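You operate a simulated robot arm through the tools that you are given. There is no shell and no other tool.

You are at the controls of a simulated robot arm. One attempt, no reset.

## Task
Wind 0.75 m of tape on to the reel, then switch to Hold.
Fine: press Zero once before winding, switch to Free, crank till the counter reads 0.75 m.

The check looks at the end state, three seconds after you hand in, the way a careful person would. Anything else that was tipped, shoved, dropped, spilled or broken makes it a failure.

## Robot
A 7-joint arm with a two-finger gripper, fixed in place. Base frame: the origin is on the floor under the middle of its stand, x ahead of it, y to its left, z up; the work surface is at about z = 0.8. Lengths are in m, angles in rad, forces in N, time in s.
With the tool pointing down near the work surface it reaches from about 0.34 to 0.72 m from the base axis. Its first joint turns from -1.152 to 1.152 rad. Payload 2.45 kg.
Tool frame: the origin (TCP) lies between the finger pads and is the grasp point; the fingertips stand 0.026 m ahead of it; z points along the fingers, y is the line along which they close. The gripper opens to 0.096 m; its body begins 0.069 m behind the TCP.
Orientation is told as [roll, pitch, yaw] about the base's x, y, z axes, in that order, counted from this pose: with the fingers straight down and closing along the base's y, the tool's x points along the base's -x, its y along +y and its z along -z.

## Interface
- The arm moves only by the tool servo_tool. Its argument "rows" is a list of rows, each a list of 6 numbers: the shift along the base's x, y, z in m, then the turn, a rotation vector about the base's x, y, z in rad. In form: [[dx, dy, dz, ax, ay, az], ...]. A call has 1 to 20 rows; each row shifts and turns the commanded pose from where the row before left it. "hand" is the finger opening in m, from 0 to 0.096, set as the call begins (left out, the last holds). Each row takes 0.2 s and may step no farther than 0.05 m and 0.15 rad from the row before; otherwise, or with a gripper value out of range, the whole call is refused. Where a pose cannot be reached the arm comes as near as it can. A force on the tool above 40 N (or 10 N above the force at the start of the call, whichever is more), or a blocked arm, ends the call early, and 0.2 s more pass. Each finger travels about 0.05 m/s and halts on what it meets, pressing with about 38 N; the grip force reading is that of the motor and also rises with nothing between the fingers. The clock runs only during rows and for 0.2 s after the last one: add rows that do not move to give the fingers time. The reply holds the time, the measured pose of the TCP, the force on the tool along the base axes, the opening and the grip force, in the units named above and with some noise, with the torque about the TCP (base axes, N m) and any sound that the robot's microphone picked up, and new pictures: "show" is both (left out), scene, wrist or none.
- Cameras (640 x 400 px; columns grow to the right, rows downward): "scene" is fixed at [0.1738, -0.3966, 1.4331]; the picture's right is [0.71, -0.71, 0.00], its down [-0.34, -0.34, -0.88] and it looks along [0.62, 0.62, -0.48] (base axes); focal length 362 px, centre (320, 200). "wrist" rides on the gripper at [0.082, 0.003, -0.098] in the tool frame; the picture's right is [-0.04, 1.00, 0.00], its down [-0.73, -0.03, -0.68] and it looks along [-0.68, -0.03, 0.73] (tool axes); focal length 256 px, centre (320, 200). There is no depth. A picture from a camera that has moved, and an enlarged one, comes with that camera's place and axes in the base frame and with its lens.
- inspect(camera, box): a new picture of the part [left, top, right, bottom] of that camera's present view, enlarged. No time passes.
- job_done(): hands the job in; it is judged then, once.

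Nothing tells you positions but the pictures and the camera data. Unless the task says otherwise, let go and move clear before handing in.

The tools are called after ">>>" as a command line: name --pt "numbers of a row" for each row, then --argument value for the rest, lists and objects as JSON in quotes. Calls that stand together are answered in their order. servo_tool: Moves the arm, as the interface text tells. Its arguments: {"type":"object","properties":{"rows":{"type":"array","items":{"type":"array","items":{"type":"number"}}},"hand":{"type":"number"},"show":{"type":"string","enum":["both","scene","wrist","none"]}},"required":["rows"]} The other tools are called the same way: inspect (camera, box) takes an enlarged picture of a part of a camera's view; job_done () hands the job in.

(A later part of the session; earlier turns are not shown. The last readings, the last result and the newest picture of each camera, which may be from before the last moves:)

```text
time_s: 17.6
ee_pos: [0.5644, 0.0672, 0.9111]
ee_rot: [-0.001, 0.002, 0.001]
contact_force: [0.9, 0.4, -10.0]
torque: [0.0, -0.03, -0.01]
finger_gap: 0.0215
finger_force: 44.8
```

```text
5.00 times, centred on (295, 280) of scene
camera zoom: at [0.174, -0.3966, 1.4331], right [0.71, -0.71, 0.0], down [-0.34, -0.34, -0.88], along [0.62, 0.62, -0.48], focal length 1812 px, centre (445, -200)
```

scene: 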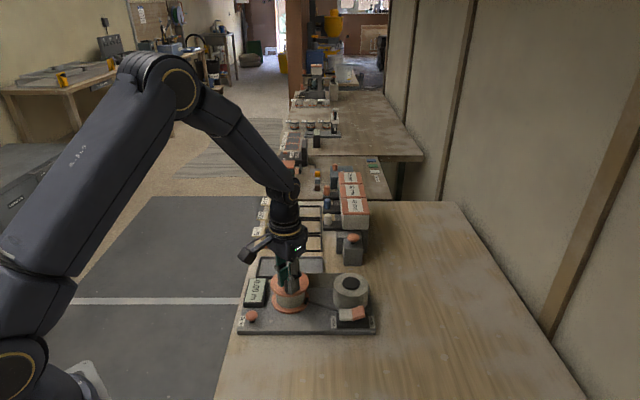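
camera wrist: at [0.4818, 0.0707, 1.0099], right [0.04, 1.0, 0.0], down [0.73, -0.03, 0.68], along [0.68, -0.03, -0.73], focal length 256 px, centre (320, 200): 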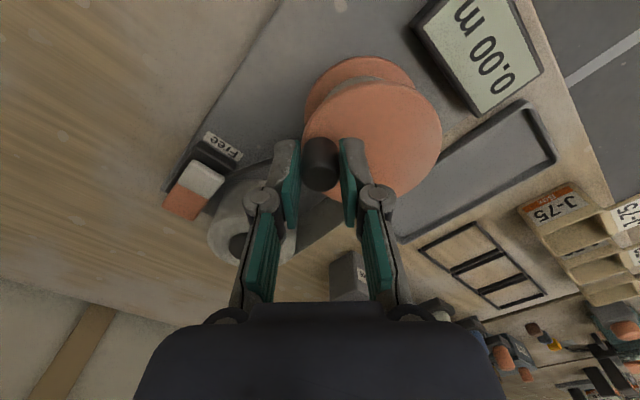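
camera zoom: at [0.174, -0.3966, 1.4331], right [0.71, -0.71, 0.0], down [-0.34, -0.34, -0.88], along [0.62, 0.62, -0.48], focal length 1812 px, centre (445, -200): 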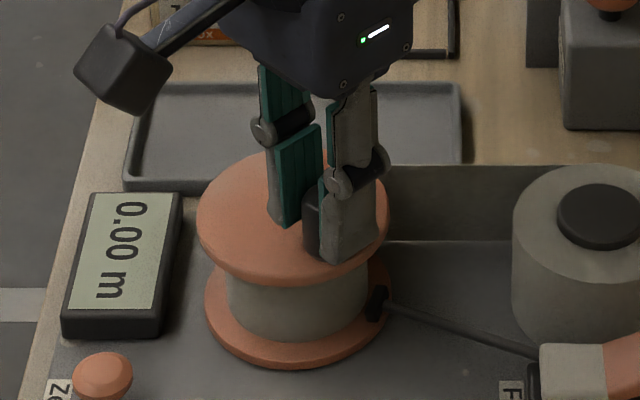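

The knob clearly moved around the reel. I'll relieve the vertical load slightly and continue another 40° counter-clockwise, watching the counter.

>>> servo_tool --pt "0.00539 -0.0006 -0.001 0 0 0" --pt "0.00542 0.00034 0 0 0 0" --pt "0.00527 0.00128 0 0 0 0" --pt "0.00497 0.00217 0 0 0 0" --show "none"

>>> inspect --camera "wrist" --box '[220, 20, 540, 220]'

>>> inspect --camera "scene" --box '[230, 240, 380, 340]'

```text
time_s: 18.6
ee_pos: [0.5849, 0.0711, 0.91]
ee_rot: [-0.001, -0.003, 0.0]
contact_force: [-0.3, -0.9, 11.9]
torque: [0.02, 0.87, 0.02]
finger_gap: 0.0211
finger_force: 45.5
```

```text
2.00 times, centred on (380, 120) of wrist
camera zoom: at [0.503, 0.0738, 1.0095], right [0.04, 1.0, 0.0], down [0.73, -0.03, 0.68], along [0.68, -0.03, -0.73], focal length 512 px, centre (200, 360)
```

zoom: 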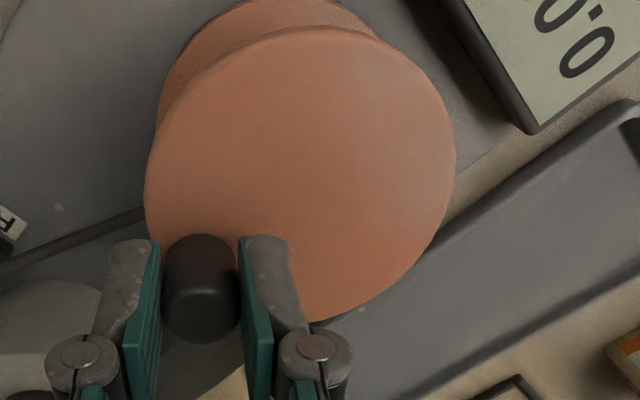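

```text
4.00 times, centred on (305, 290) of scene
camera zoom: at [0.1736, -0.3967, 1.4331], right [0.71, -0.71, 0.0], down [-0.34, -0.34, -0.88], along [0.62, 0.62, -0.48], focal length 1450 px, centre (380, -160)
```

zoom: 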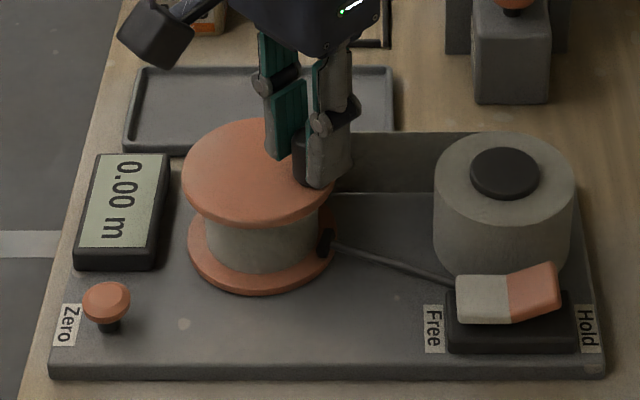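

The knob has stayed on its circle, and from the flange edges the reel centre is about (0.569, 0.097), but the counter has not moved after about 70°. I'll look closely at the tape path and the display before going on.

>>> inspect --camera "scene" --box '[290, 262, 375, 322]'

>>> inspect --camera "wrist" --box '[160, 120, 400, 280]'

>>> inspect --camera "wrist" --box '[400, 0, 600, 120]'

```text
6.67 times, centred on (332, 292) of scene
camera zoom: at [0.1736, -0.3967, 1.4331], right [0.71, -0.71, 0.0], down [-0.34, -0.34, -0.88], along [0.62, 0.62, -0.48], focal length 2416 px, centre (237, -413)
```

zoom: 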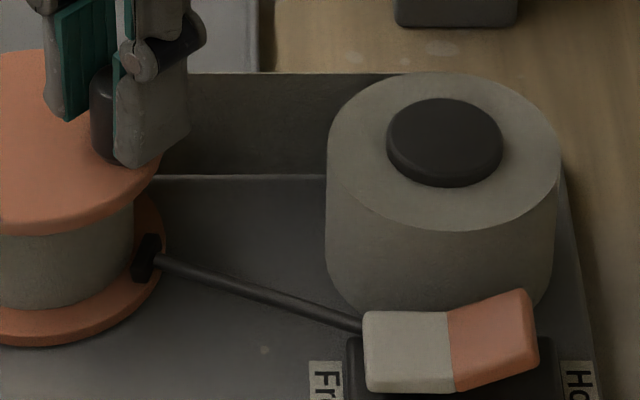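

```text
2.50 times, centred on (280, 200) of wrist
camera zoom: at [0.503, 0.0738, 1.0095], right [0.04, 1.0, 0.0], down [0.73, -0.03, 0.68], along [0.68, -0.03, -0.73], focal length 640 px, centre (420, 200)
```

zoom: 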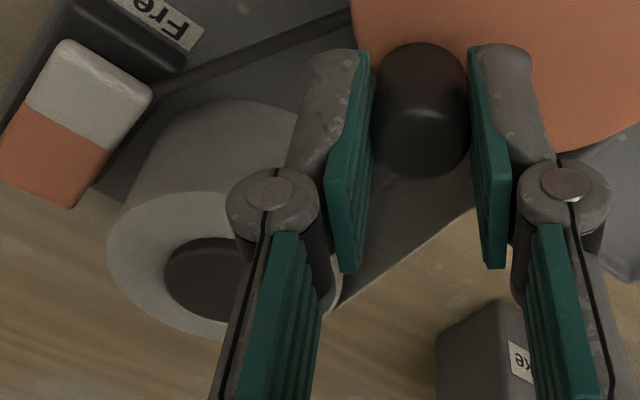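

```text
3.20 times, centred on (500, 60) of wrist
camera zoom: at [0.503, 0.0738, 1.0095], right [0.04, 1.0, 0.0], down [0.73, -0.03, 0.68], along [0.68, -0.03, -0.73], focal length 819 px, centre (-256, 648)
```

zoom: 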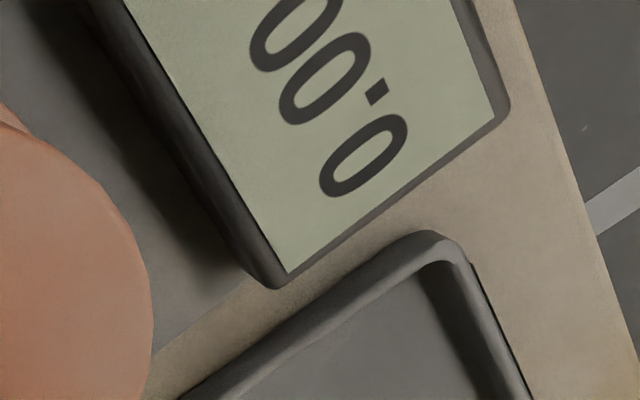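

The tape runs tangent to the far side of both spools, so counter-clockwise should pull tape onto the reel. The first part may be slack or counter dead-band, so I'll relieve z by 0.5 mm and go 60° more.

>>> servo_tool --pt "0.00449 0.003 0.0005 0 0 0" --pt "0.00391 0.00373 0 0 0 0" --pt "0.0032 0.00436 0 0 0 0" --pt "0.00239 0.00484 0 0 0 0" --pt "0.00152 0.00519 0 0 0 0" --pt "0.00059 0.00537 0 0 0 0" --show "none"

>>> inspect --camera "scene" --box '[230, 240, 380, 340]'

>>> inspect --camera "wrist" --box '[220, 0, 540, 220]'

```text
time_s: 20.0
ee_pos: [0.6028, 0.0976, 0.9117]
ee_rot: [0.002, -0.005, -0.002]
contact_force: [14.6, 0.0, 9.1]
torque: [0.02, 0.23, 0.01]
finger_gap: 0.021
finger_force: 45.1
```

```text
4.00 times, centred on (305, 290) of scene
camera zoom: at [0.174, -0.3967, 1.4331], right [0.71, -0.71, 0.0], down [-0.34, -0.34, -0.88], along [0.62, 0.62, -0.48], focal length 1450 px, centre (380, -160)
```

zoom: 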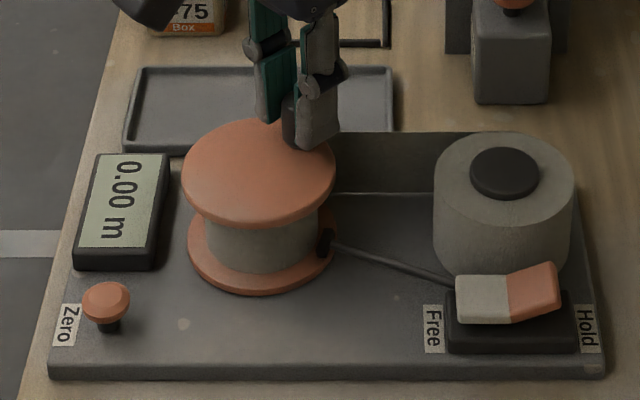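

```text
1.82 times, centred on (380, 110) of wrist
camera zoom: at [0.5196, 0.101, 1.0093], right [0.04, 1.0, 0.0], down [0.73, -0.03, 0.68], along [0.68, -0.03, -0.73], focal length 465 px, centre (211, 364)
```

zoom: 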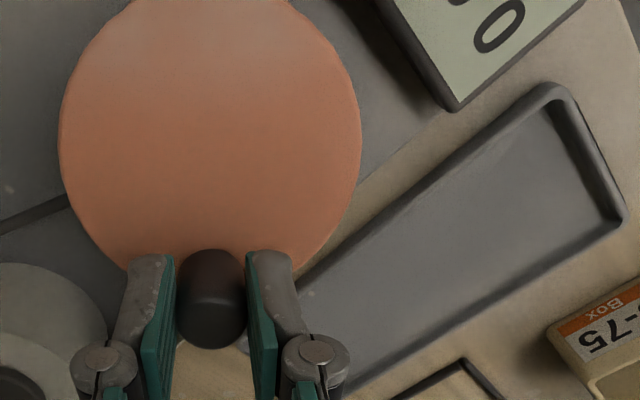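

The counter still reads 0.00 after about 130°, and a 15 N outward push shows the true crank radius is a little larger, about 0.0325 m. The counter may only step per turn, so I'll correct the circle and keep going counter-clockwise.

>>> servo_tool --pt "0.0014 0.0062 0.0005 0 0 0" --pt "-0.0013 0.0055 0 0 0 0" --pt "-0.0022 0.0053 0 0 0 0" --pt "-0.0031 0.0047 0 0 0 0" --show "none"

>>> inspect --camera "scene" --box '[230, 230, 380, 330]'

```text
time_s: 21.0
ee_pos: [0.5952, 0.1197, 0.9106]
ee_rot: [0.0, -0.001, -0.001]
contact_force: [3.4, 2.3, 19.9]
torque: [0.06, -0.57, 0.01]
finger_gap: 0.0213
finger_force: 44.7
```

```text
4.00 times, centred on (305, 280) of scene
camera zoom: at [0.1735, -0.3966, 1.4332], right [0.71, -0.71, 0.0], down [-0.34, -0.34, -0.88], along [0.62, 0.62, -0.48], focal length 1450 px, centre (380, -120)
```

zoom: 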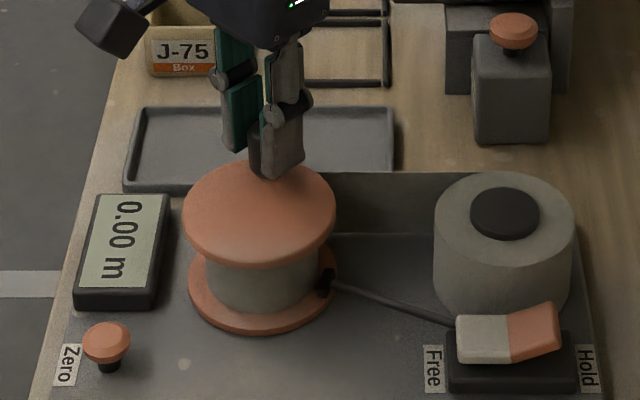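

Lateral forces are low but there's 20 N of vertical load. I'll ease up in z by 1 mm and continue around.

>>> servo_tool --pt "-0.00385 0.00415 0.001 0 0 0" --pt "-0.00455 0.00345 0 0 0 0" --pt "-0.005 0.0025 0 0 0 0" --pt "-0.0054 0.0017 0 0 0 0" --show "none"

>>> inspect --camera "scene" --box '[230, 230, 380, 330]'

>>> inspect --camera "wrist" --box '[200, 0, 440, 200]'

```text
time_s: 22.0
ee_pos: [0.5756, 0.1303, 0.9104]
ee_rot: [-0.001, 0.0, -0.001]
contact_force: [1.7, 4.3, 7.8]
torque: [0.15, -0.8, 0.01]
finger_gap: 0.0213
finger_force: 45.1
```

```text
4.00 times, centred on (305, 280) of scene
camera zoom: at [0.1737, -0.3966, 1.4332], right [0.71, -0.71, 0.0], down [-0.34, -0.34, -0.88], along [0.62, 0.62, -0.48], focal length 1450 px, centre (380, -120)
```

zoom: 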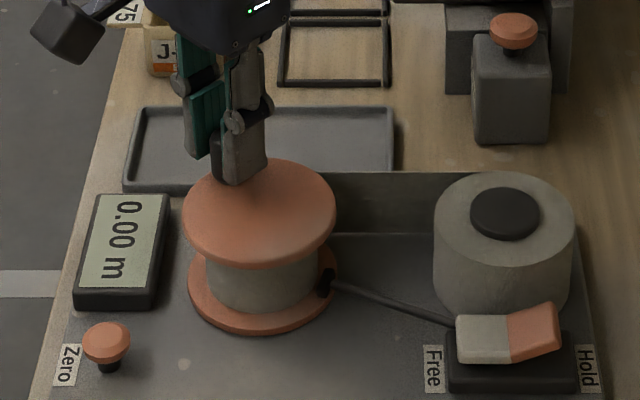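

```text
2.00 times, centred on (320, 100) of wrist
camera zoom: at [0.494, 0.1335, 1.0098], right [0.04, 1.0, 0.0], down [0.73, -0.03, 0.68], along [0.68, -0.03, -0.74], focal length 512 px, centre (320, 400)
```

zoom: 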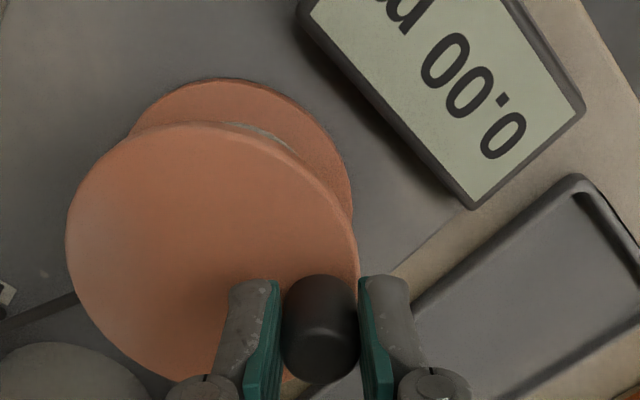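

The counter is still 0.00 after about 210°. I'll complete the rest of the turn in two parts, watching the forces, before concluding anything about direction.

>>> servo_tool --pt "-0.0057 0.0007 0.0003 0 0 0" --pt "-0.0056 -0.0003 0 0 0 0" --pt "-0.00555 -0.0013 0 0 0 0" --pt "-0.0052 -0.0022 0 0 0 0" --pt "-0.00475 -0.0031 0 0 0 0" --pt "-0.00415 -0.00385 0 0 0 0" --pt "-0.00345 -0.00455 0 0 0 0" --show "none"

>>> inspect --camera "scene" --box '[230, 230, 380, 330]'

```text
time_s: 23.6
ee_pos: [0.5427, 0.115, 0.9109]
ee_rot: [-0.002, 0.002, -0.002]
contact_force: [11.9, -6.7, -34.0]
torque: [-0.18, 0.27, -0.01]
finger_gap: 0.0213
finger_force: 45.0
```

```text
4.00 times, centred on (305, 280) of scene
camera zoom: at [0.1747, -0.3967, 1.433], right [0.71, -0.71, 0.0], down [-0.34, -0.34, -0.87], along [0.62, 0.62, -0.48], focal length 1450 px, centre (380, -120)
```

zoom: 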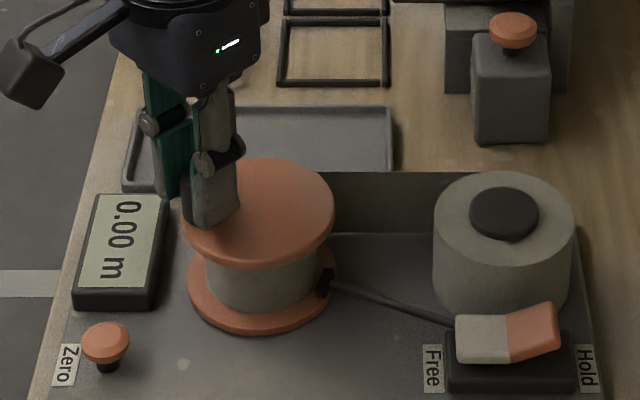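

The counter still hasn't moved, and the vertical grip load has reached −34 N. I'll ease z down 1 mm, trim the circle, and pass the starting point to complete a full turn.

>>> servo_tool --pt "0.0 0.0 -0.001 0 0 0" --pt "-0.0018 -0.0057 0 0 0 0" --pt "-0.0016 -0.00535 0 0 0 0" --pt "-0.0007 -0.0055 0 0 0 0" --pt "0.0003 -0.00555 0 0 0 0" --show "none"

>>> inspect --camera "scene" --box '[230, 230, 380, 330]'

```text
time_s: 24.8
ee_pos: [0.5389, 0.0952, 0.91]
ee_rot: [0.002, 0.002, -0.001]
contact_force: [11.5, 1.6, -27.0]
torque: [0.12, -0.17, -0.01]
finger_gap: 0.0211
finger_force: 45.2
```

```text
4.00 times, centred on (305, 280) of scene
camera zoom: at [0.1746, -0.3965, 1.433], right [0.71, -0.71, 0.0], down [-0.34, -0.34, -0.87], along [0.62, 0.62, -0.48], focal length 1450 px, centre (380, -120)
```

zoom: 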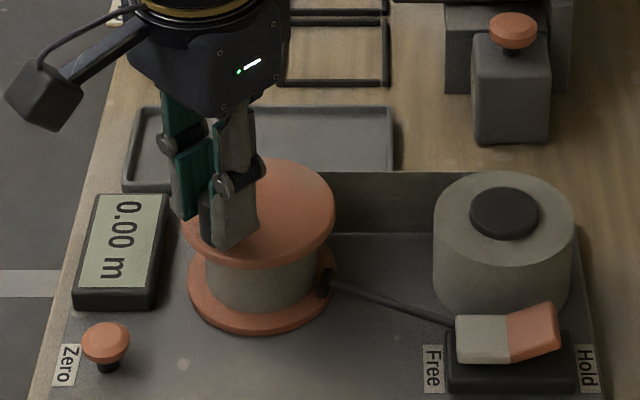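

I'll ease z again, nudge the circle +x and continue past the starting angle.

>>> servo_tool --pt "0.0 0.0 -0.001 0 0 0" --pt "0.00247 -0.00544 0 0 0 0" --pt "0.0022 -0.0051 0 0 0 0" --pt "0.003 -0.0047 0 0 0 0" --pt "0.0038 -0.0041 0 0 0 0" --pt "0.00445 -0.00335 0 0 0 0" --pt "0.005 -0.0025 0 0 0 0" --show "none"

>>> inspect --camera "scene" --box '[230, 230, 380, 330]'

>>> inspect --camera "wrist" --box '[200, 0, 540, 220]'

```text
time_s: 26.4
ee_pos: [0.5605, 0.0673, 0.9117]
ee_rot: [0.001, -0.006, 0.0]
contact_force: [-2.4, -3.4, 32.1]
torque: [-0.07, 0.49, -0.03]
finger_gap: 0.021
finger_force: 45.4
```

```text
4.00 times, centred on (305, 280) of scene
camera zoom: at [0.1732, -0.3968, 1.4331], right [0.71, -0.71, 0.0], down [-0.34, -0.34, -0.88], along [0.62, 0.62, -0.48], focal length 1450 px, centre (380, -120)
```

zoom: 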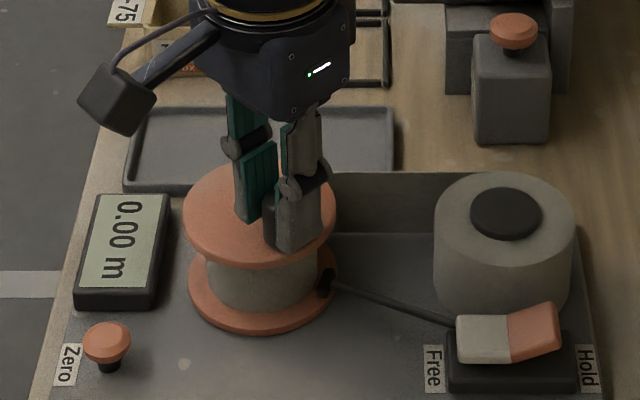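

```text
1.82 times, centred on (370, 110) of wrist
camera zoom: at [0.4784, 0.0712, 1.0092], right [0.04, 1.0, 0.0], down [0.73, -0.03, 0.68], along [0.68, -0.03, -0.73], focal length 465 px, centre (229, 364)
```

zoom: 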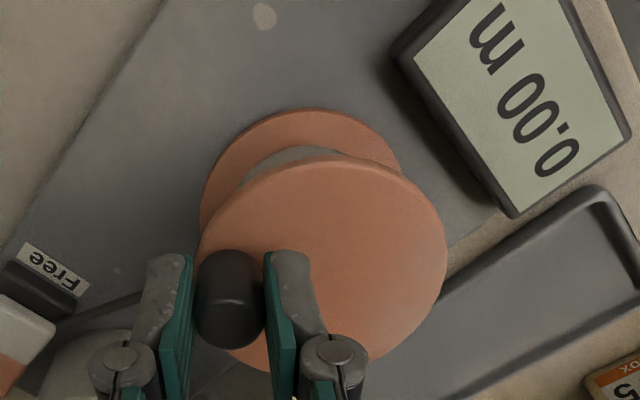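

A full counter-clockwise turn gave no count, so that direction doesn't register. I'll relieve z and try the other way, clockwise for 60°.

>>> servo_tool --pt "0.0 0.0 0.0012 0 0 0" --pt "-0.005 0.0025 0 0 0 0" --pt "-0.00445 0.00335 0 0 0 0" --pt "-0.0038 0.0041 0 0 0 0" --pt "-0.003 0.0047 0 0 0 0" --pt "-0.0022 0.0051 0 0 0 0" --pt "-0.0017 0.00535 0 0 0 0" --show "none"

>>> inspect --camera "scene" --box '[230, 230, 380, 330]'

```text
time_s: 28.0
ee_pos: [0.5377, 0.093, 0.9107]
ee_rot: [0.0, 0.002, 0.0]
contact_force: [12.0, 1.6, -15.3]
torque: [0.07, 0.68, -0.02]
finger_gap: 0.0211
finger_force: 45.4
```

```text
4.00 times, centred on (305, 280) of scene
camera zoom: at [0.1744, -0.3965, 1.4331], right [0.71, -0.71, 0.0], down [-0.34, -0.34, -0.87], along [0.62, 0.62, -0.48], focal length 1450 px, centre (380, -120)
```

zoom: 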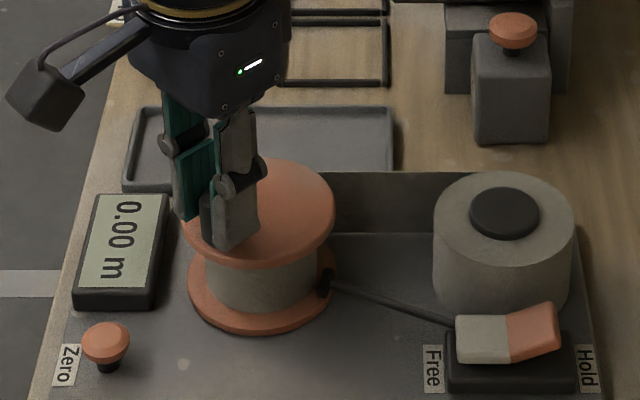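

Still 0.00 after 60° clockwise, but if the counter is clamped at zero while holding a negative total, I'd need to undo the whole turn first. I'll continue clockwise and watch.

>>> servo_tool --pt "0 0.00567 -0.0004 0 0 0" --pt "0.00067 0.00545 0 0 0 0" --pt "0.0016 0.00525 0 0 0 0" --pt "0.0025 0.00489 0 0 0 0" --pt "0.0033 0.00439 0 0 0 0" --pt "0.00402 0.00374 0 0 0 0" --pt "0.0046 0.00299 0 0 0 0" --pt "0.00506 0.00215 0 0 0 0" --pt "0.00535 0.00123 0 0 0 0" --pt "0.00548 0.00029 0 0 0 0" --show "none"

>>> inspect --camera "scene" --box '[230, 230, 380, 330]'

```text
time_s: 30.2
ee_pos: [0.5724, 0.1296, 0.9109]
ee_rot: [0.002, 0.001, 0.0]
contact_force: [-0.2, 12.3, -11.7]
torque: [0.33, 0.87, 0.04]
finger_gap: 0.0212
finger_force: 44.5
```

```text
4.00 times, centred on (305, 280) of scene
camera zoom: at [0.1741, -0.3963, 1.4332], right [0.71, -0.71, 0.0], down [-0.34, -0.34, -0.87], along [0.62, 0.62, -0.48], focal length 1450 px, centre (380, -120)
```

zoom: 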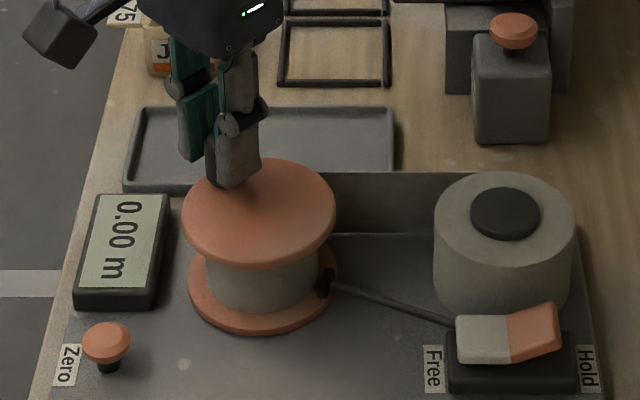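

I'll keep going clockwise with a slightly larger circle, 120° more.

>>> servo_tool --pt "0.00555 0.0006 -0.0003 0 0 0" --pt "0.00534 -0.00163 0 0 0 0" --pt "0.00497 -0.00253 0 0 0 0" --pt "0.00445 -0.00336 0 0 0 0" --pt "0.00381 -0.00408 0 0 0 0" --pt "0.00303 -0.00468 0 0 0 0" --pt "0.00218 -0.00513 0 0 0 0" --pt "0.00126 -0.00544 0 0 0 0" --pt "0.00029 -0.00557 0 0 0 0" --pt "-0.00068 -0.00553 0 0 0 0" --pt "-0.00163 -0.00534 0 0 0 0" --pt "-0.00253 -0.00497 0 0 0 0" --show "none"

>>> inspect --camera "scene" --box '[230, 230, 380, 330]'

```text
time_s: 32.8
ee_pos: [0.5954, 0.0812, 0.9101]
ee_rot: [0.001, 0.0, 0.0]
contact_force: [1.9, -1.2, 6.4]
torque: [-0.04, 1.22, 0.0]
finger_gap: 0.0212
finger_force: 45.2
```

```text
4.00 times, centred on (305, 280) of scene
camera zoom: at [0.1738, -0.3967, 1.4331], right [0.71, -0.71, 0.0], down [-0.34, -0.34, -0.88], along [0.62, 0.62, -0.48], focal length 1450 px, centre (380, -120)
```

zoom: 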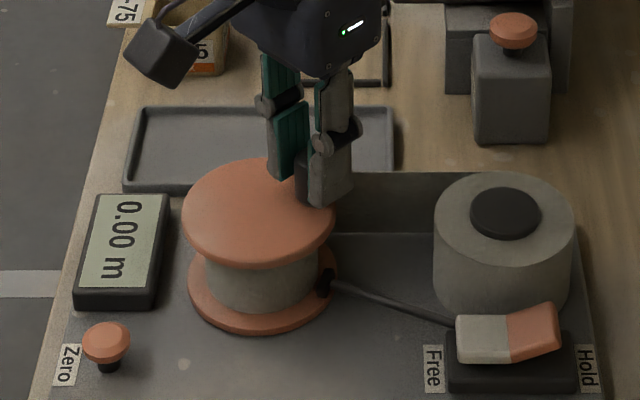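

I'll go another 130° clockwise, which passes the original starting angle.

>>> servo_tool --pt "-0.00336 -0.00445 0 0 0 0" --pt "-0.00408 -0.00381 0 0 0 0" --pt "-0.00468 -0.00303 0 0 0 0" --pt "-0.00513 -0.00218 0 0 0 0" --pt "-0.00544 -0.00126 0 0 0 0" --pt "-0.00557 -0.00029 0 0 0 0" --pt "-0.00553 0.00068 0 0 0 0" --pt "-0.00534 0.00163 0 0 0 0" --pt "-0.00497 0.00253 0 0 0 0" --pt "-0.00445 0.00336 0 0 0 0" --pt "-0.00381 0.00408 0 0 0 0" --pt "-0.00303 0.00468 0 0 0 0" --pt "-0.00218 0.00513 0 0 0 0" --show "none"

>>> inspect --camera "scene" --box '[230, 230, 380, 330]'

```text
time_s: 35.6
ee_pos: [0.539, 0.0912, 0.9116]
ee_rot: [0.002, 0.002, 0.0]
contact_force: [-0.6, -0.2, 7.9]
torque: [0.11, 1.26, 0.02]
finger_gap: 0.0212
finger_force: 44.9
```

```text
4.00 times, centred on (305, 280) of scene
camera zoom: at [0.1737, -0.3967, 1.4331], right [0.71, -0.71, 0.0], down [-0.34, -0.34, -0.88], along [0.62, 0.62, -0.48], focal length 1450 px, centre (380, -120)
```

zoom: 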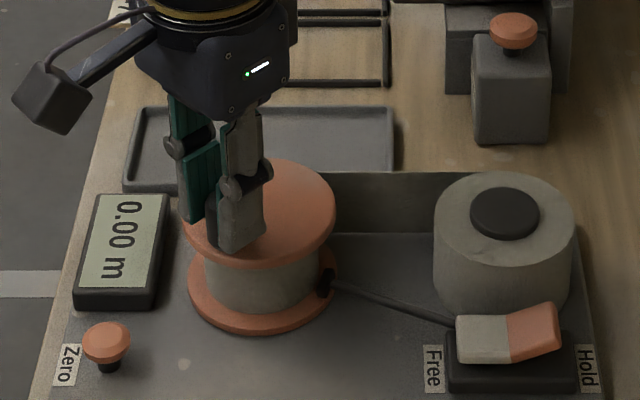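

I'm about 30° past the original angle clockwise and it still reads 0.00. I'll go 80° further to settle the direction question.

>>> servo_tool --pt "-0.00126 0.00544 -0.0002 0 0 0" --pt "-0.00029 0.00557 0 0 0 0" --pt "0.00068 0.00553 0 0 0 0" --pt "0.00163 0.00534 0 0 0 0" --pt "0.00253 0.00497 0 0 0 0" --pt "0.00336 0.00445 0 0 0 0" --pt "0.00408 0.00381 0 0 0 0" --pt "0.00468 0.00303 0 0 0 0" --show "none"

>>> inspect --camera "scene" --box '[230, 230, 380, 330]'

>>> inspect --camera "wrist" --box '[200, 0, 540, 220]'

```text
time_s: 37.4
ee_pos: [0.5557, 0.1295, 0.911]
ee_rot: [0.001, -0.003, 0.001]
contact_force: [-1.2, 3.3, 7.3]
torque: [0.09, -0.96, 0.02]
finger_gap: 0.0212
finger_force: 44.5
```

```text
4.00 times, centred on (305, 280) of scene
camera zoom: at [0.1736, -0.3966, 1.4332], right [0.71, -0.71, 0.0], down [-0.34, -0.34, -0.88], along [0.62, 0.62, -0.48], focal length 1450 px, centre (380, -120)
```

zoom: 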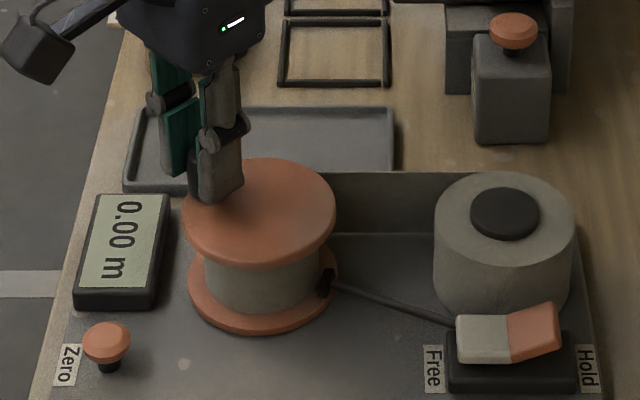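

```text
1.82 times, centred on (370, 110) of wrist
camera zoom: at [0.4741, 0.1309, 1.0095], right [0.04, 1.0, 0.0], down [0.73, -0.03, 0.68], along [0.68, -0.03, -0.73], focal length 465 px, centre (229, 364)
```

zoom: 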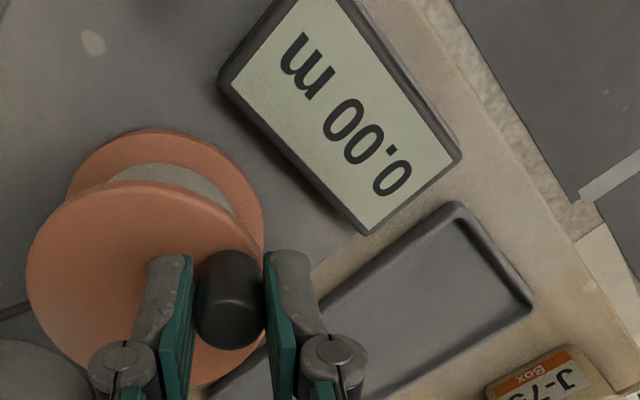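

Neither direction has moved the counter, so I need better evidence about what the reel is doing. I'll zoom in on the knob base, the flange and the button.

>>> inspect --camera "scene" --box '[265, 250, 325, 290]'

>>> inspect --camera "wrist" --box '[205, 60, 365, 200]'

>>> inspect --camera "scene" --box '[235, 290, 305, 330]'

>>> inspect --camera "scene" --box '[295, 280, 385, 335]'

```text
10.00 times, centred on (295, 270) of scene
camera zoom: at [0.1736, -0.3966, 1.4332], right [0.71, -0.71, 0.0], down [-0.34, -0.34, -0.88], along [0.62, 0.62, -0.48], focal length 3624 px, centre (570, -500)
```

zoom: 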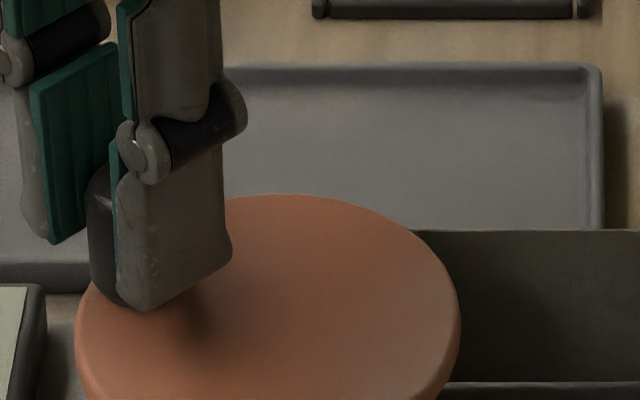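

```text
2.86 times, centred on (285, 130) of wrist
camera zoom: at [0.4741, 0.1309, 1.0095], right [0.04, 1.0, 0.0], down [0.73, -0.03, 0.68], along [0.68, -0.03, -0.73], focal length 731 px, centre (420, 400)
```

zoom: 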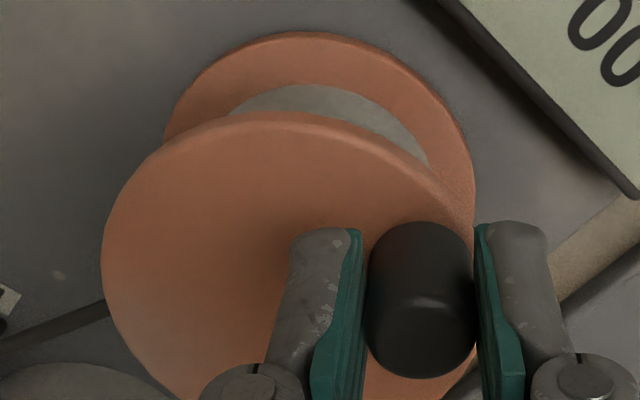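

```text
9.14 times, centred on (270, 310) of scene
camera zoom: at [0.1736, -0.3966, 1.4332], right [0.71, -0.71, 0.0], down [-0.34, -0.34, -0.88], along [0.62, 0.62, -0.48], focal length 3314 px, centre (777, -806)
```

zoom: 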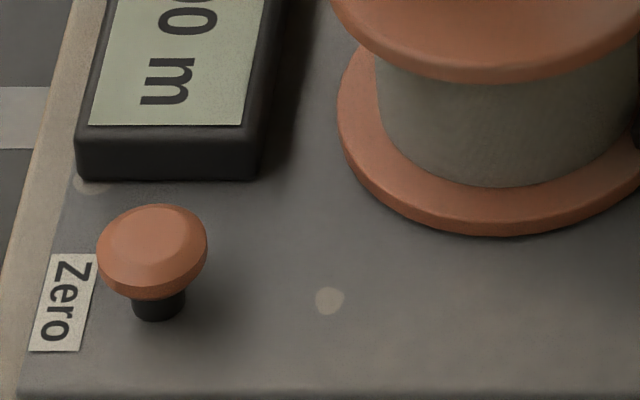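

```text
7.11 times, centred on (340, 308) of scene
camera zoom: at [0.1736, -0.3966, 1.4332], right [0.71, -0.71, 0.0], down [-0.34, -0.34, -0.88], along [0.62, 0.62, -0.48], focal length 2577 px, centre (178, -564)
```

zoom: 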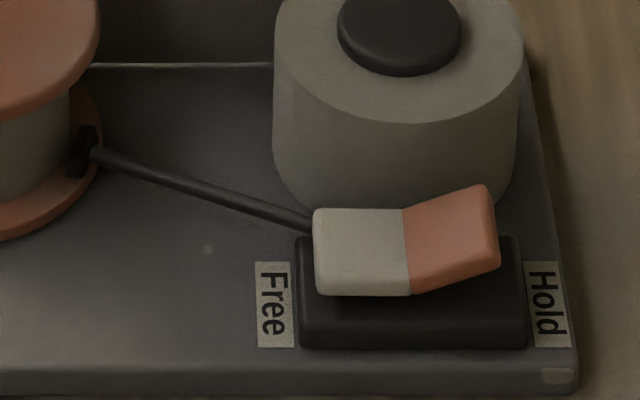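

The knob is still on the flange, the Zero button has popped back up and the rocker is in Free. The counter may update only in coarse steps such as 0.25 m, and one turn of this 0.033 m hub is only about 0.2 m, so I'll crank counter-clockwise for longer.

>>> servo_tool --pt "-0.0068 -0.00485 0 0 0 0" --pt "-0.00532 -0.00644 0 0 0 0" --pt "-0.00346 -0.0076 0 0 0 0" --pt "-0.00138 -0.00824 0 0 0 0" --pt "0.0008 -0.00832 0 0 0 0" --pt "0.00293 -0.00782 0 0 0 0" --pt "0.00485 -0.0068 0 0 0 0" --pt "0.00644 -0.00532 0 0 0 0" --pt "0.0076 -0.00346 0 0 0 0" --pt "0.00824 -0.00138 0 0 0 0" --pt "0.00832 0.0008 0 0 0 0" --pt "0.00782 0.00293 0 0 0 0" --show "none"

>>> inspect --camera "scene" --box '[230, 230, 380, 330]'

```text
time_s: 40.0
ee_pos: [0.5867, 0.0713, 0.9105]
ee_rot: [0.001, -0.001, -0.001]
contact_force: [0.2, -0.1, 16.9]
torque: [0.06, 0.78, -0.01]
finger_gap: 0.0212
finger_force: 44.3
```

```text
4.00 times, centred on (305, 280) of scene
camera zoom: at [0.1735, -0.3967, 1.4331], right [0.71, -0.71, 0.0], down [-0.34, -0.34, -0.88], along [0.62, 0.62, -0.48], focal length 1450 px, centre (380, -120)
```

zoom: 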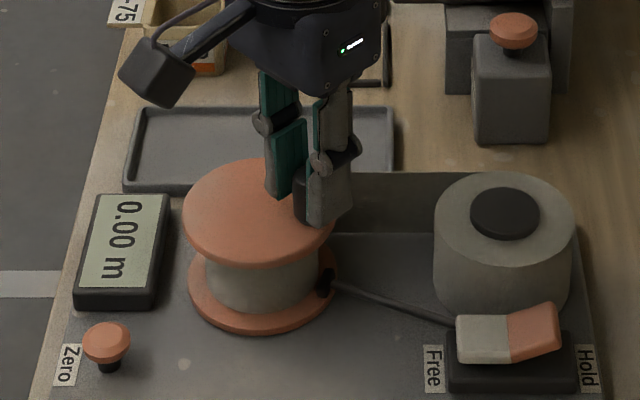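

Lateral forces are near zero on this circle. I'll continue counter-clockwise 300°.

>>> servo_tool --pt "0.0068 0.00485 0.0005 0 0 0" --pt "0.00532 0.00644 0 0 0 0" --pt "0.00346 0.0076 0 0 0 0" --pt "0.00138 0.00824 0 0 0 0" --pt "-0.0008 0.00832 0 0 0 0" --pt "-0.00293 0.00782 0 0 0 0" --pt "-0.00485 0.0068 0 0 0 0" --pt "-0.00644 0.00532 0 0 0 0" --pt "-0.0076 0.00346 0 0 0 0" --pt "-0.00824 0.00138 0 0 0 0" --pt "-0.00832 -0.0008 0 0 0 0" --pt "-0.00782 -0.00293 0 0 0 0" --pt "-0.0068 -0.00485 0 0 0 0" --pt "-0.00532 -0.00644 0 0 0 0" --pt "-0.00346 -0.0076 0 0 0 0" --pt "-0.00138 -0.00824 0 0 0 0" --pt "0.0008 -0.00832 0 0 0 0" --pt "0.00293 -0.00782 0 0 0 0" --pt "0.00485 -0.0068 0 0 0 0" --pt "0.00644 -0.00532 0 0 0 0" --show "none"

>>> inspect --camera "scene" --box '[230, 230, 380, 330]'

```text
time_s: 44.2
ee_pos: [0.5534, 0.0711, 0.911]
ee_rot: [0.002, -0.002, 0.0]
contact_force: [-0.1, -0.6, -4.2]
torque: [-0.14, 0.33, 0.02]
finger_gap: 0.021
finger_force: 44.5
```

```text
4.00 times, centred on (305, 280) of scene
camera zoom: at [0.1739, -0.3966, 1.4331], right [0.71, -0.71, 0.0], down [-0.34, -0.34, -0.88], along [0.62, 0.62, -0.48], focal length 1450 px, centre (380, -120)
```

zoom: 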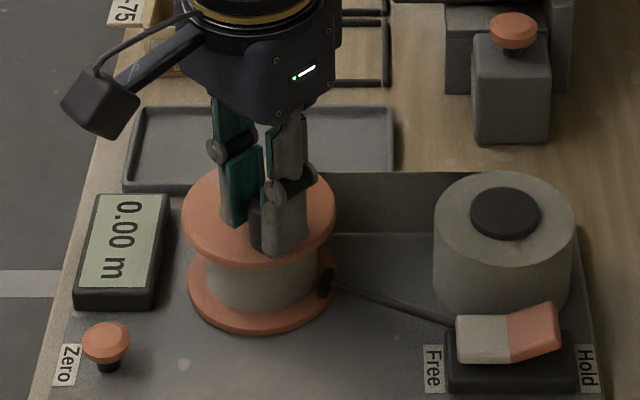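

I'm at about +370° net. I'll go another 300° counter-clockwise, well past 0.25 m of tape.

>>> servo_tool --pt "0.0076 -0.00346 0 0 0 0" --pt "0.00824 -0.00138 0 0 0 0" --pt "0.00832 0.0008 0 0 0 0" --pt "0.00782 0.00293 0 0 0 0" --pt "0.0068 0.00485 0 0 0 0" --pt "0.00532 0.00644 0 0 0 0" --pt "0.00346 0.0076 0 0 0 0" --pt "0.00138 0.00824 0 0 0 0" --pt "-0.0008 0.00832 0 0 0 0" --pt "-0.00293 0.00782 0 0 0 0" --pt "-0.00485 0.0068 0 0 0 0" --pt "-0.00644 0.00532 0 0 0 0" --pt "-0.0076 0.00346 0 0 0 0" --pt "-0.00824 0.00138 0 0 0 0" --pt "-0.00832 -0.0008 0 0 0 0" --pt "-0.00782 -0.00293 0 0 0 0" --show "none"

>>> inspect --camera "scene" --box '[230, 230, 380, 330]'

```text
time_s: 47.6
ee_pos: [0.5546, 0.1272, 0.9114]
ee_rot: [-0.002, -0.001, 0.0]
contact_force: [-0.1, 1.9, 2.0]
torque: [-0.02, 0.59, 0.01]
finger_gap: 0.0212
finger_force: 45.1
```

```text
4.00 times, centred on (305, 280) of scene
camera zoom: at [0.1738, -0.3966, 1.4331], right [0.71, -0.71, 0.0], down [-0.34, -0.34, -0.88], along [0.62, 0.62, -0.48], focal length 1450 px, centre (380, -120)
```

zoom: 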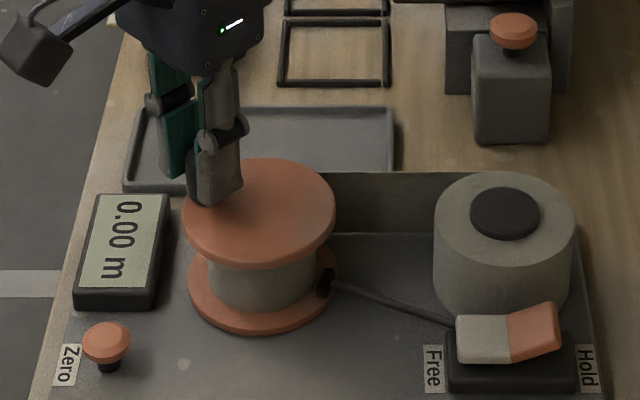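

About 610° counter-clockwise net and still 0.00, so something else is wrong. I'll look for surface texture that would show whether the reel itself turns with the knob.

>>> inspect --camera "scene" --box '[272, 268, 322, 318]'

>>> inspect --camera "wrist" --box '[200, 60, 360, 170]'

```text
8.00 times, centred on (297, 293) of scene
camera zoom: at [0.1738, -0.3966, 1.4331], right [0.71, -0.71, 0.0], down [-0.34, -0.34, -0.88], along [0.62, 0.62, -0.48], focal length 2899 px, centre (504, -544)
```

zoom: 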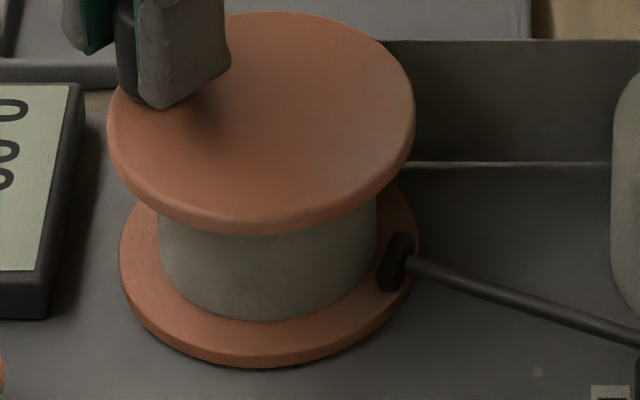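

```text
3.64 times, centred on (280, 115) of wrist
camera zoom: at [0.4728, 0.1303, 1.0095], right [0.04, 1.0, 0.0], down [0.73, -0.03, 0.68], along [0.68, -0.03, -0.73], focal length 931 px, centre (466, 509)
```

zoom: 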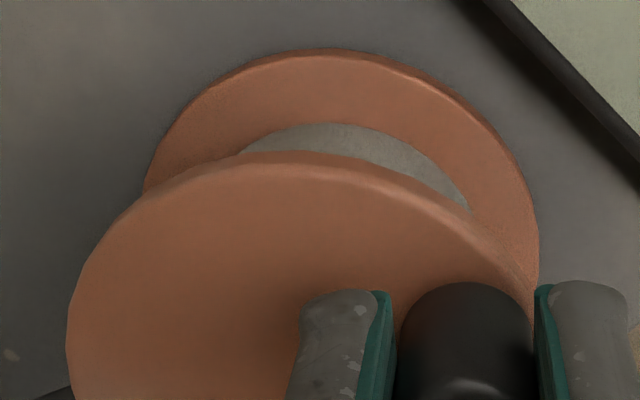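

The wound hub looks slightly narrower than in the first picture. I'll measure its edges at high zoom to use as a direct indicator of winding direction.

>>> inspect --camera "scene" --box '[280, 295, 310, 315]'

>>> inspect --camera "scene" --box '[265, 262, 325, 320]'

>>> inspect --camera "scene" --box '[320, 265, 385, 340]'

```text
16.00 times, centred on (295, 305) of scene
camera zoom: at [0.1738, -0.3966, 1.4331], right [0.71, -0.71, 0.0], down [-0.34, -0.34, -0.88], along [0.62, 0.62, -0.48], focal length 5799 px, centre (720, -1480)
```

zoom: 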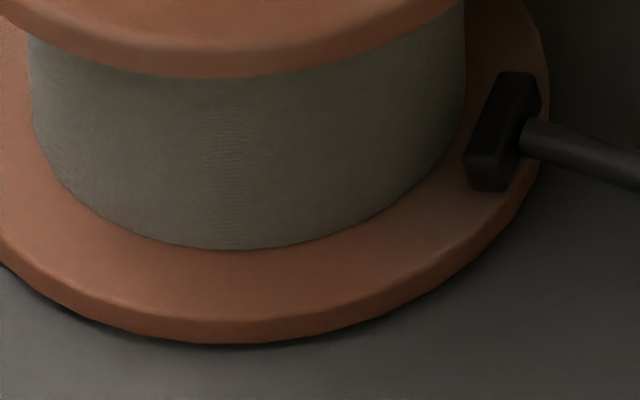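

```text
6.90 times, centred on (295, 291) of scene
camera zoom: at [0.1738, -0.3966, 1.4331], right [0.71, -0.71, 0.0], down [-0.34, -0.34, -0.88], along [0.62, 0.62, -0.48], focal length 2500 px, centre (492, -428)
```

zoom: 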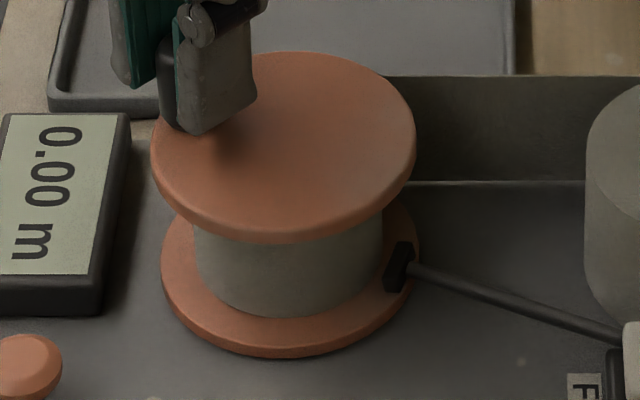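

```text
5.33 times, centred on (352, 302) of scene
camera zoom: at [0.1738, -0.3966, 1.4331], right [0.71, -0.71, 0.0], down [-0.34, -0.34, -0.88], along [0.62, 0.62, -0.48], focal length 1933 px, centre (147, -347)
```

zoom: 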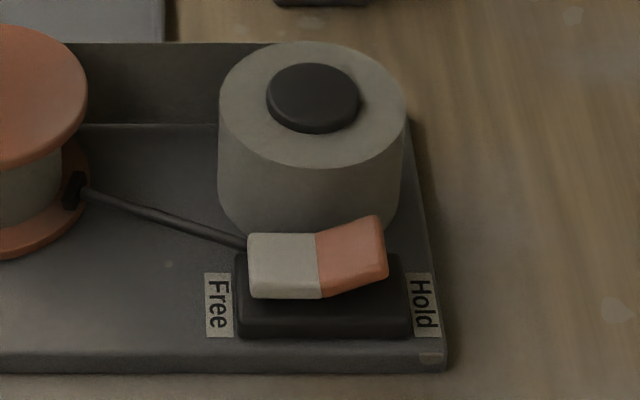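

With the same zoom box the hub now spans about 190 px, against about 197 px at the start. So counter-clockwise appears to be unwinding and the counter is clamped at zero. I'll crank clockwise 300° and compare again.

>>> servo_tool --pt "0.00782 0.00293 0 0 0 0" --pt "0.00832 0.0008 0 0 0 0" --pt "0.00824 -0.00138 0 0 0 0" --pt "0.0076 -0.00346 0 0 0 0" --pt "0.00644 -0.00532 0 0 0 0" --pt "0.00485 -0.0068 0 0 0 0" --pt "0.00293 -0.00782 0 0 0 0" --pt "0.0008 -0.00832 0 0 0 0" --pt "-0.00138 -0.00824 0 0 0 0" --pt "-0.00346 -0.0076 0 0 0 0" --pt "-0.00532 -0.00644 0 0 0 0" --pt "-0.0068 -0.00485 0 0 0 0" --pt "-0.00782 -0.00293 0 0 0 0" --pt "-0.00832 -0.0008 0 0 0 0" --pt "-0.00824 0.00138 0 0 0 0" --pt "-0.0076 0.00346 0 0 0 0" --pt "-0.00644 0.00532 0 0 0 0" --pt "-0.00485 0.0068 0 0 0 0" --pt "-0.00293 0.00782 0 0 0 0" --pt "-0.0008 0.00832 0 0 0 0" --show "none"

>>> inspect --camera "scene" --box '[280, 295, 310, 315]'

>>> inspect --camera "scene" --box '[230, 230, 380, 330]'

```text
time_s: 51.8
ee_pos: [0.5377, 0.1002, 0.9111]
ee_rot: [-0.002, 0.001, 0.0]
contact_force: [1.2, 0.2, -9.6]
torque: [0.15, 0.52, -0.03]
finger_gap: 0.0212
finger_force: 45.1
```

```text
16.00 times, centred on (295, 305) of scene
camera zoom: at [0.1741, -0.3966, 1.4331], right [0.71, -0.71, 0.0], down [-0.34, -0.34, -0.88], along [0.62, 0.62, -0.48], focal length 5799 px, centre (720, -1480)
```

zoom: 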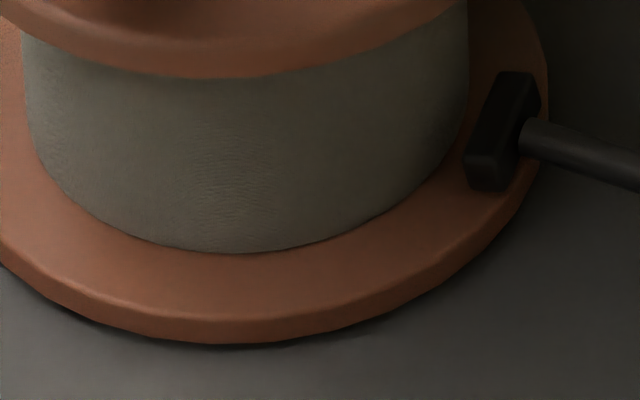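

```text
4.00 times, centred on (305, 280) of scene
camera zoom: at [0.1741, -0.3966, 1.4331], right [0.71, -0.71, 0.0], down [-0.34, -0.34, -0.88], along [0.62, 0.62, -0.48], focal length 1450 px, centre (380, -120)
```

zoom: 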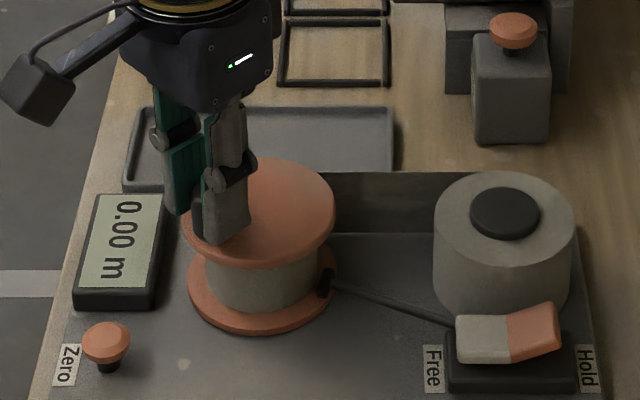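

The hub visibly grew (left edge 30→23 px, right 465→469 px), so clockwise is the winding direction and I've been working off a negative total. I'll keep cranking clockwise.

>>> servo_tool --pt "0.00138 0.00824 0 0 0 0" --pt "0.00346 0.0076 0 0 0 0" --pt "0.00532 0.00644 0 0 0 0" --pt "0.0068 0.00485 0 0 0 0" --pt "0.00782 0.00293 0 0 0 0" --pt "0.00832 0.0008 0 0 0 0" --pt "0.00824 -0.00138 0 0 0 0" --pt "0.0076 -0.00346 0 0 0 0" --pt "0.00644 -0.00532 0 0 0 0" --pt "0.00485 -0.0068 0 0 0 0" --pt "0.00293 -0.00782 0 0 0 0" --pt "0.0008 -0.00832 0 0 0 0" --pt "-0.00138 -0.00824 0 0 0 0" --pt "-0.00346 -0.0076 0 0 0 0" --pt "-0.00532 -0.00644 0 0 0 0" --pt "-0.0068 -0.00485 0 0 0 0" --pt "-0.00782 -0.00293 0 0 0 0" --pt "-0.00832 -0.0008 0 0 0 0" --pt "-0.00824 0.00138 0 0 0 0" --pt "-0.0076 0.00346 0 0 0 0" --show "none"

>>> inspect --camera "scene" --box '[280, 295, 310, 315]'

>>> inspect --camera "scene" --box '[230, 230, 380, 330]'

```text
time_s: 56.0
ee_pos: [0.5517, 0.0727, 0.9108]
ee_rot: [0.001, 0.002, -0.001]
contact_force: [1.2, 2.0, -17.8]
torque: [0.05, 1.23, 0.0]
finger_gap: 0.0211
finger_force: 45.0
```

```text
16.00 times, centred on (295, 305) of scene
camera zoom: at [0.1742, -0.3966, 1.4331], right [0.71, -0.71, 0.0], down [-0.34, -0.34, -0.87], along [0.62, 0.62, -0.48], focal length 5799 px, centre (720, -1480)
```

zoom: 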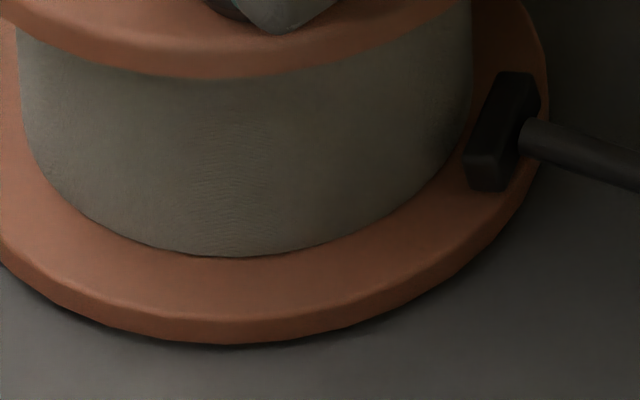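

```text
4.00 times, centred on (305, 280) of scene
camera zoom: at [0.1742, -0.3966, 1.4331], right [0.71, -0.71, 0.0], down [-0.34, -0.34, -0.87], along [0.62, 0.62, -0.48], focal length 1450 px, centre (380, -120)
```

zoom: 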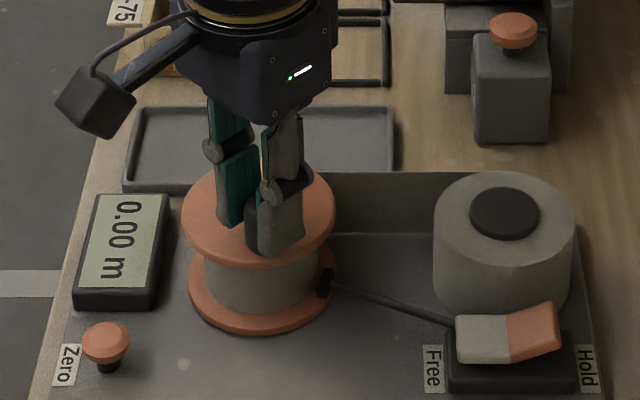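

The hub keeps growing and is about back to its starting size. I'll continue clockwise and check the counter.

>>> servo_tool --pt "-0.00644 0.00532 -0.0004 0 0 0" --pt "-0.00485 0.0068 0 0 0 0" --pt "-0.00293 0.00782 0 0 0 0" --pt "-0.0008 0.00832 0 0 0 0" --pt "0.00138 0.00824 0 0 0 0" --pt "0.00346 0.0076 0 0 0 0" --pt "0.00532 0.00644 0 0 0 0" --pt "0.0068 0.00485 0 0 0 0" --pt "0.00782 0.00293 0 0 0 0" --pt "0.00832 0.0008 0 0 0 0" --pt "0.00824 -0.00138 0 0 0 0" --pt "0.0076 -0.00346 0 0 0 0" --show "none"

>>> inspect --camera "scene" --box '[230, 230, 380, 330]'

>>> inspect --camera "scene" --box '[280, 295, 310, 315]'

```text
time_s: 58.6
ee_pos: [0.5875, 0.125, 0.9117]
ee_rot: [0.001, -0.002, 0.001]
contact_force: [-0.7, -0.9, 10.9]
torque: [0.02, 0.98, 0.03]
finger_gap: 0.0212
finger_force: 44.8
```

```text
4.00 times, centred on (305, 280) of scene
camera zoom: at [0.1736, -0.3967, 1.4331], right [0.71, -0.71, 0.0], down [-0.34, -0.34, -0.88], along [0.62, 0.62, -0.48], focal length 1450 px, centre (380, -120)
```

zoom: 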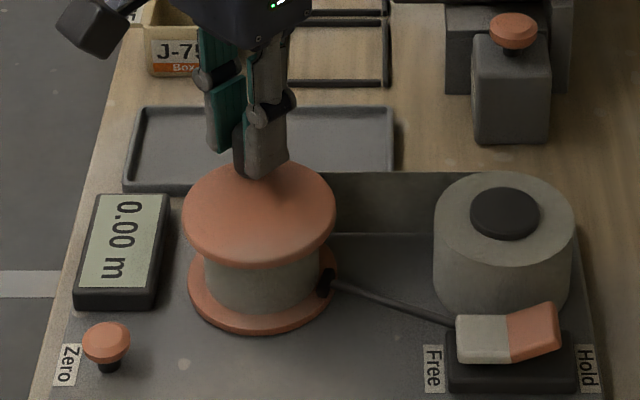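

```text
16.00 times, centred on (295, 305) of scene
camera zoom: at [0.1736, -0.3967, 1.4331], right [0.71, -0.71, 0.0], down [-0.34, -0.34, -0.88], along [0.62, 0.62, -0.48], focal length 5799 px, centre (720, -1480)
```

zoom: 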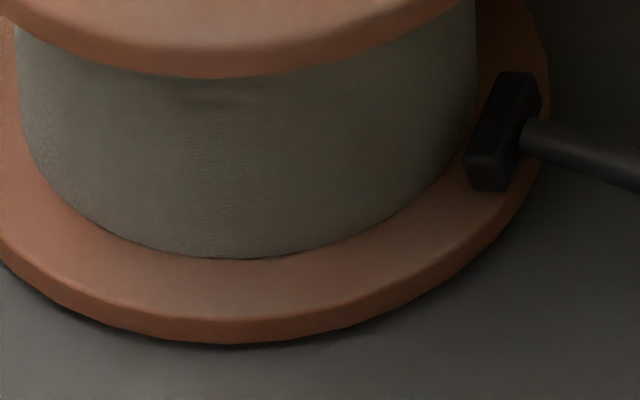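

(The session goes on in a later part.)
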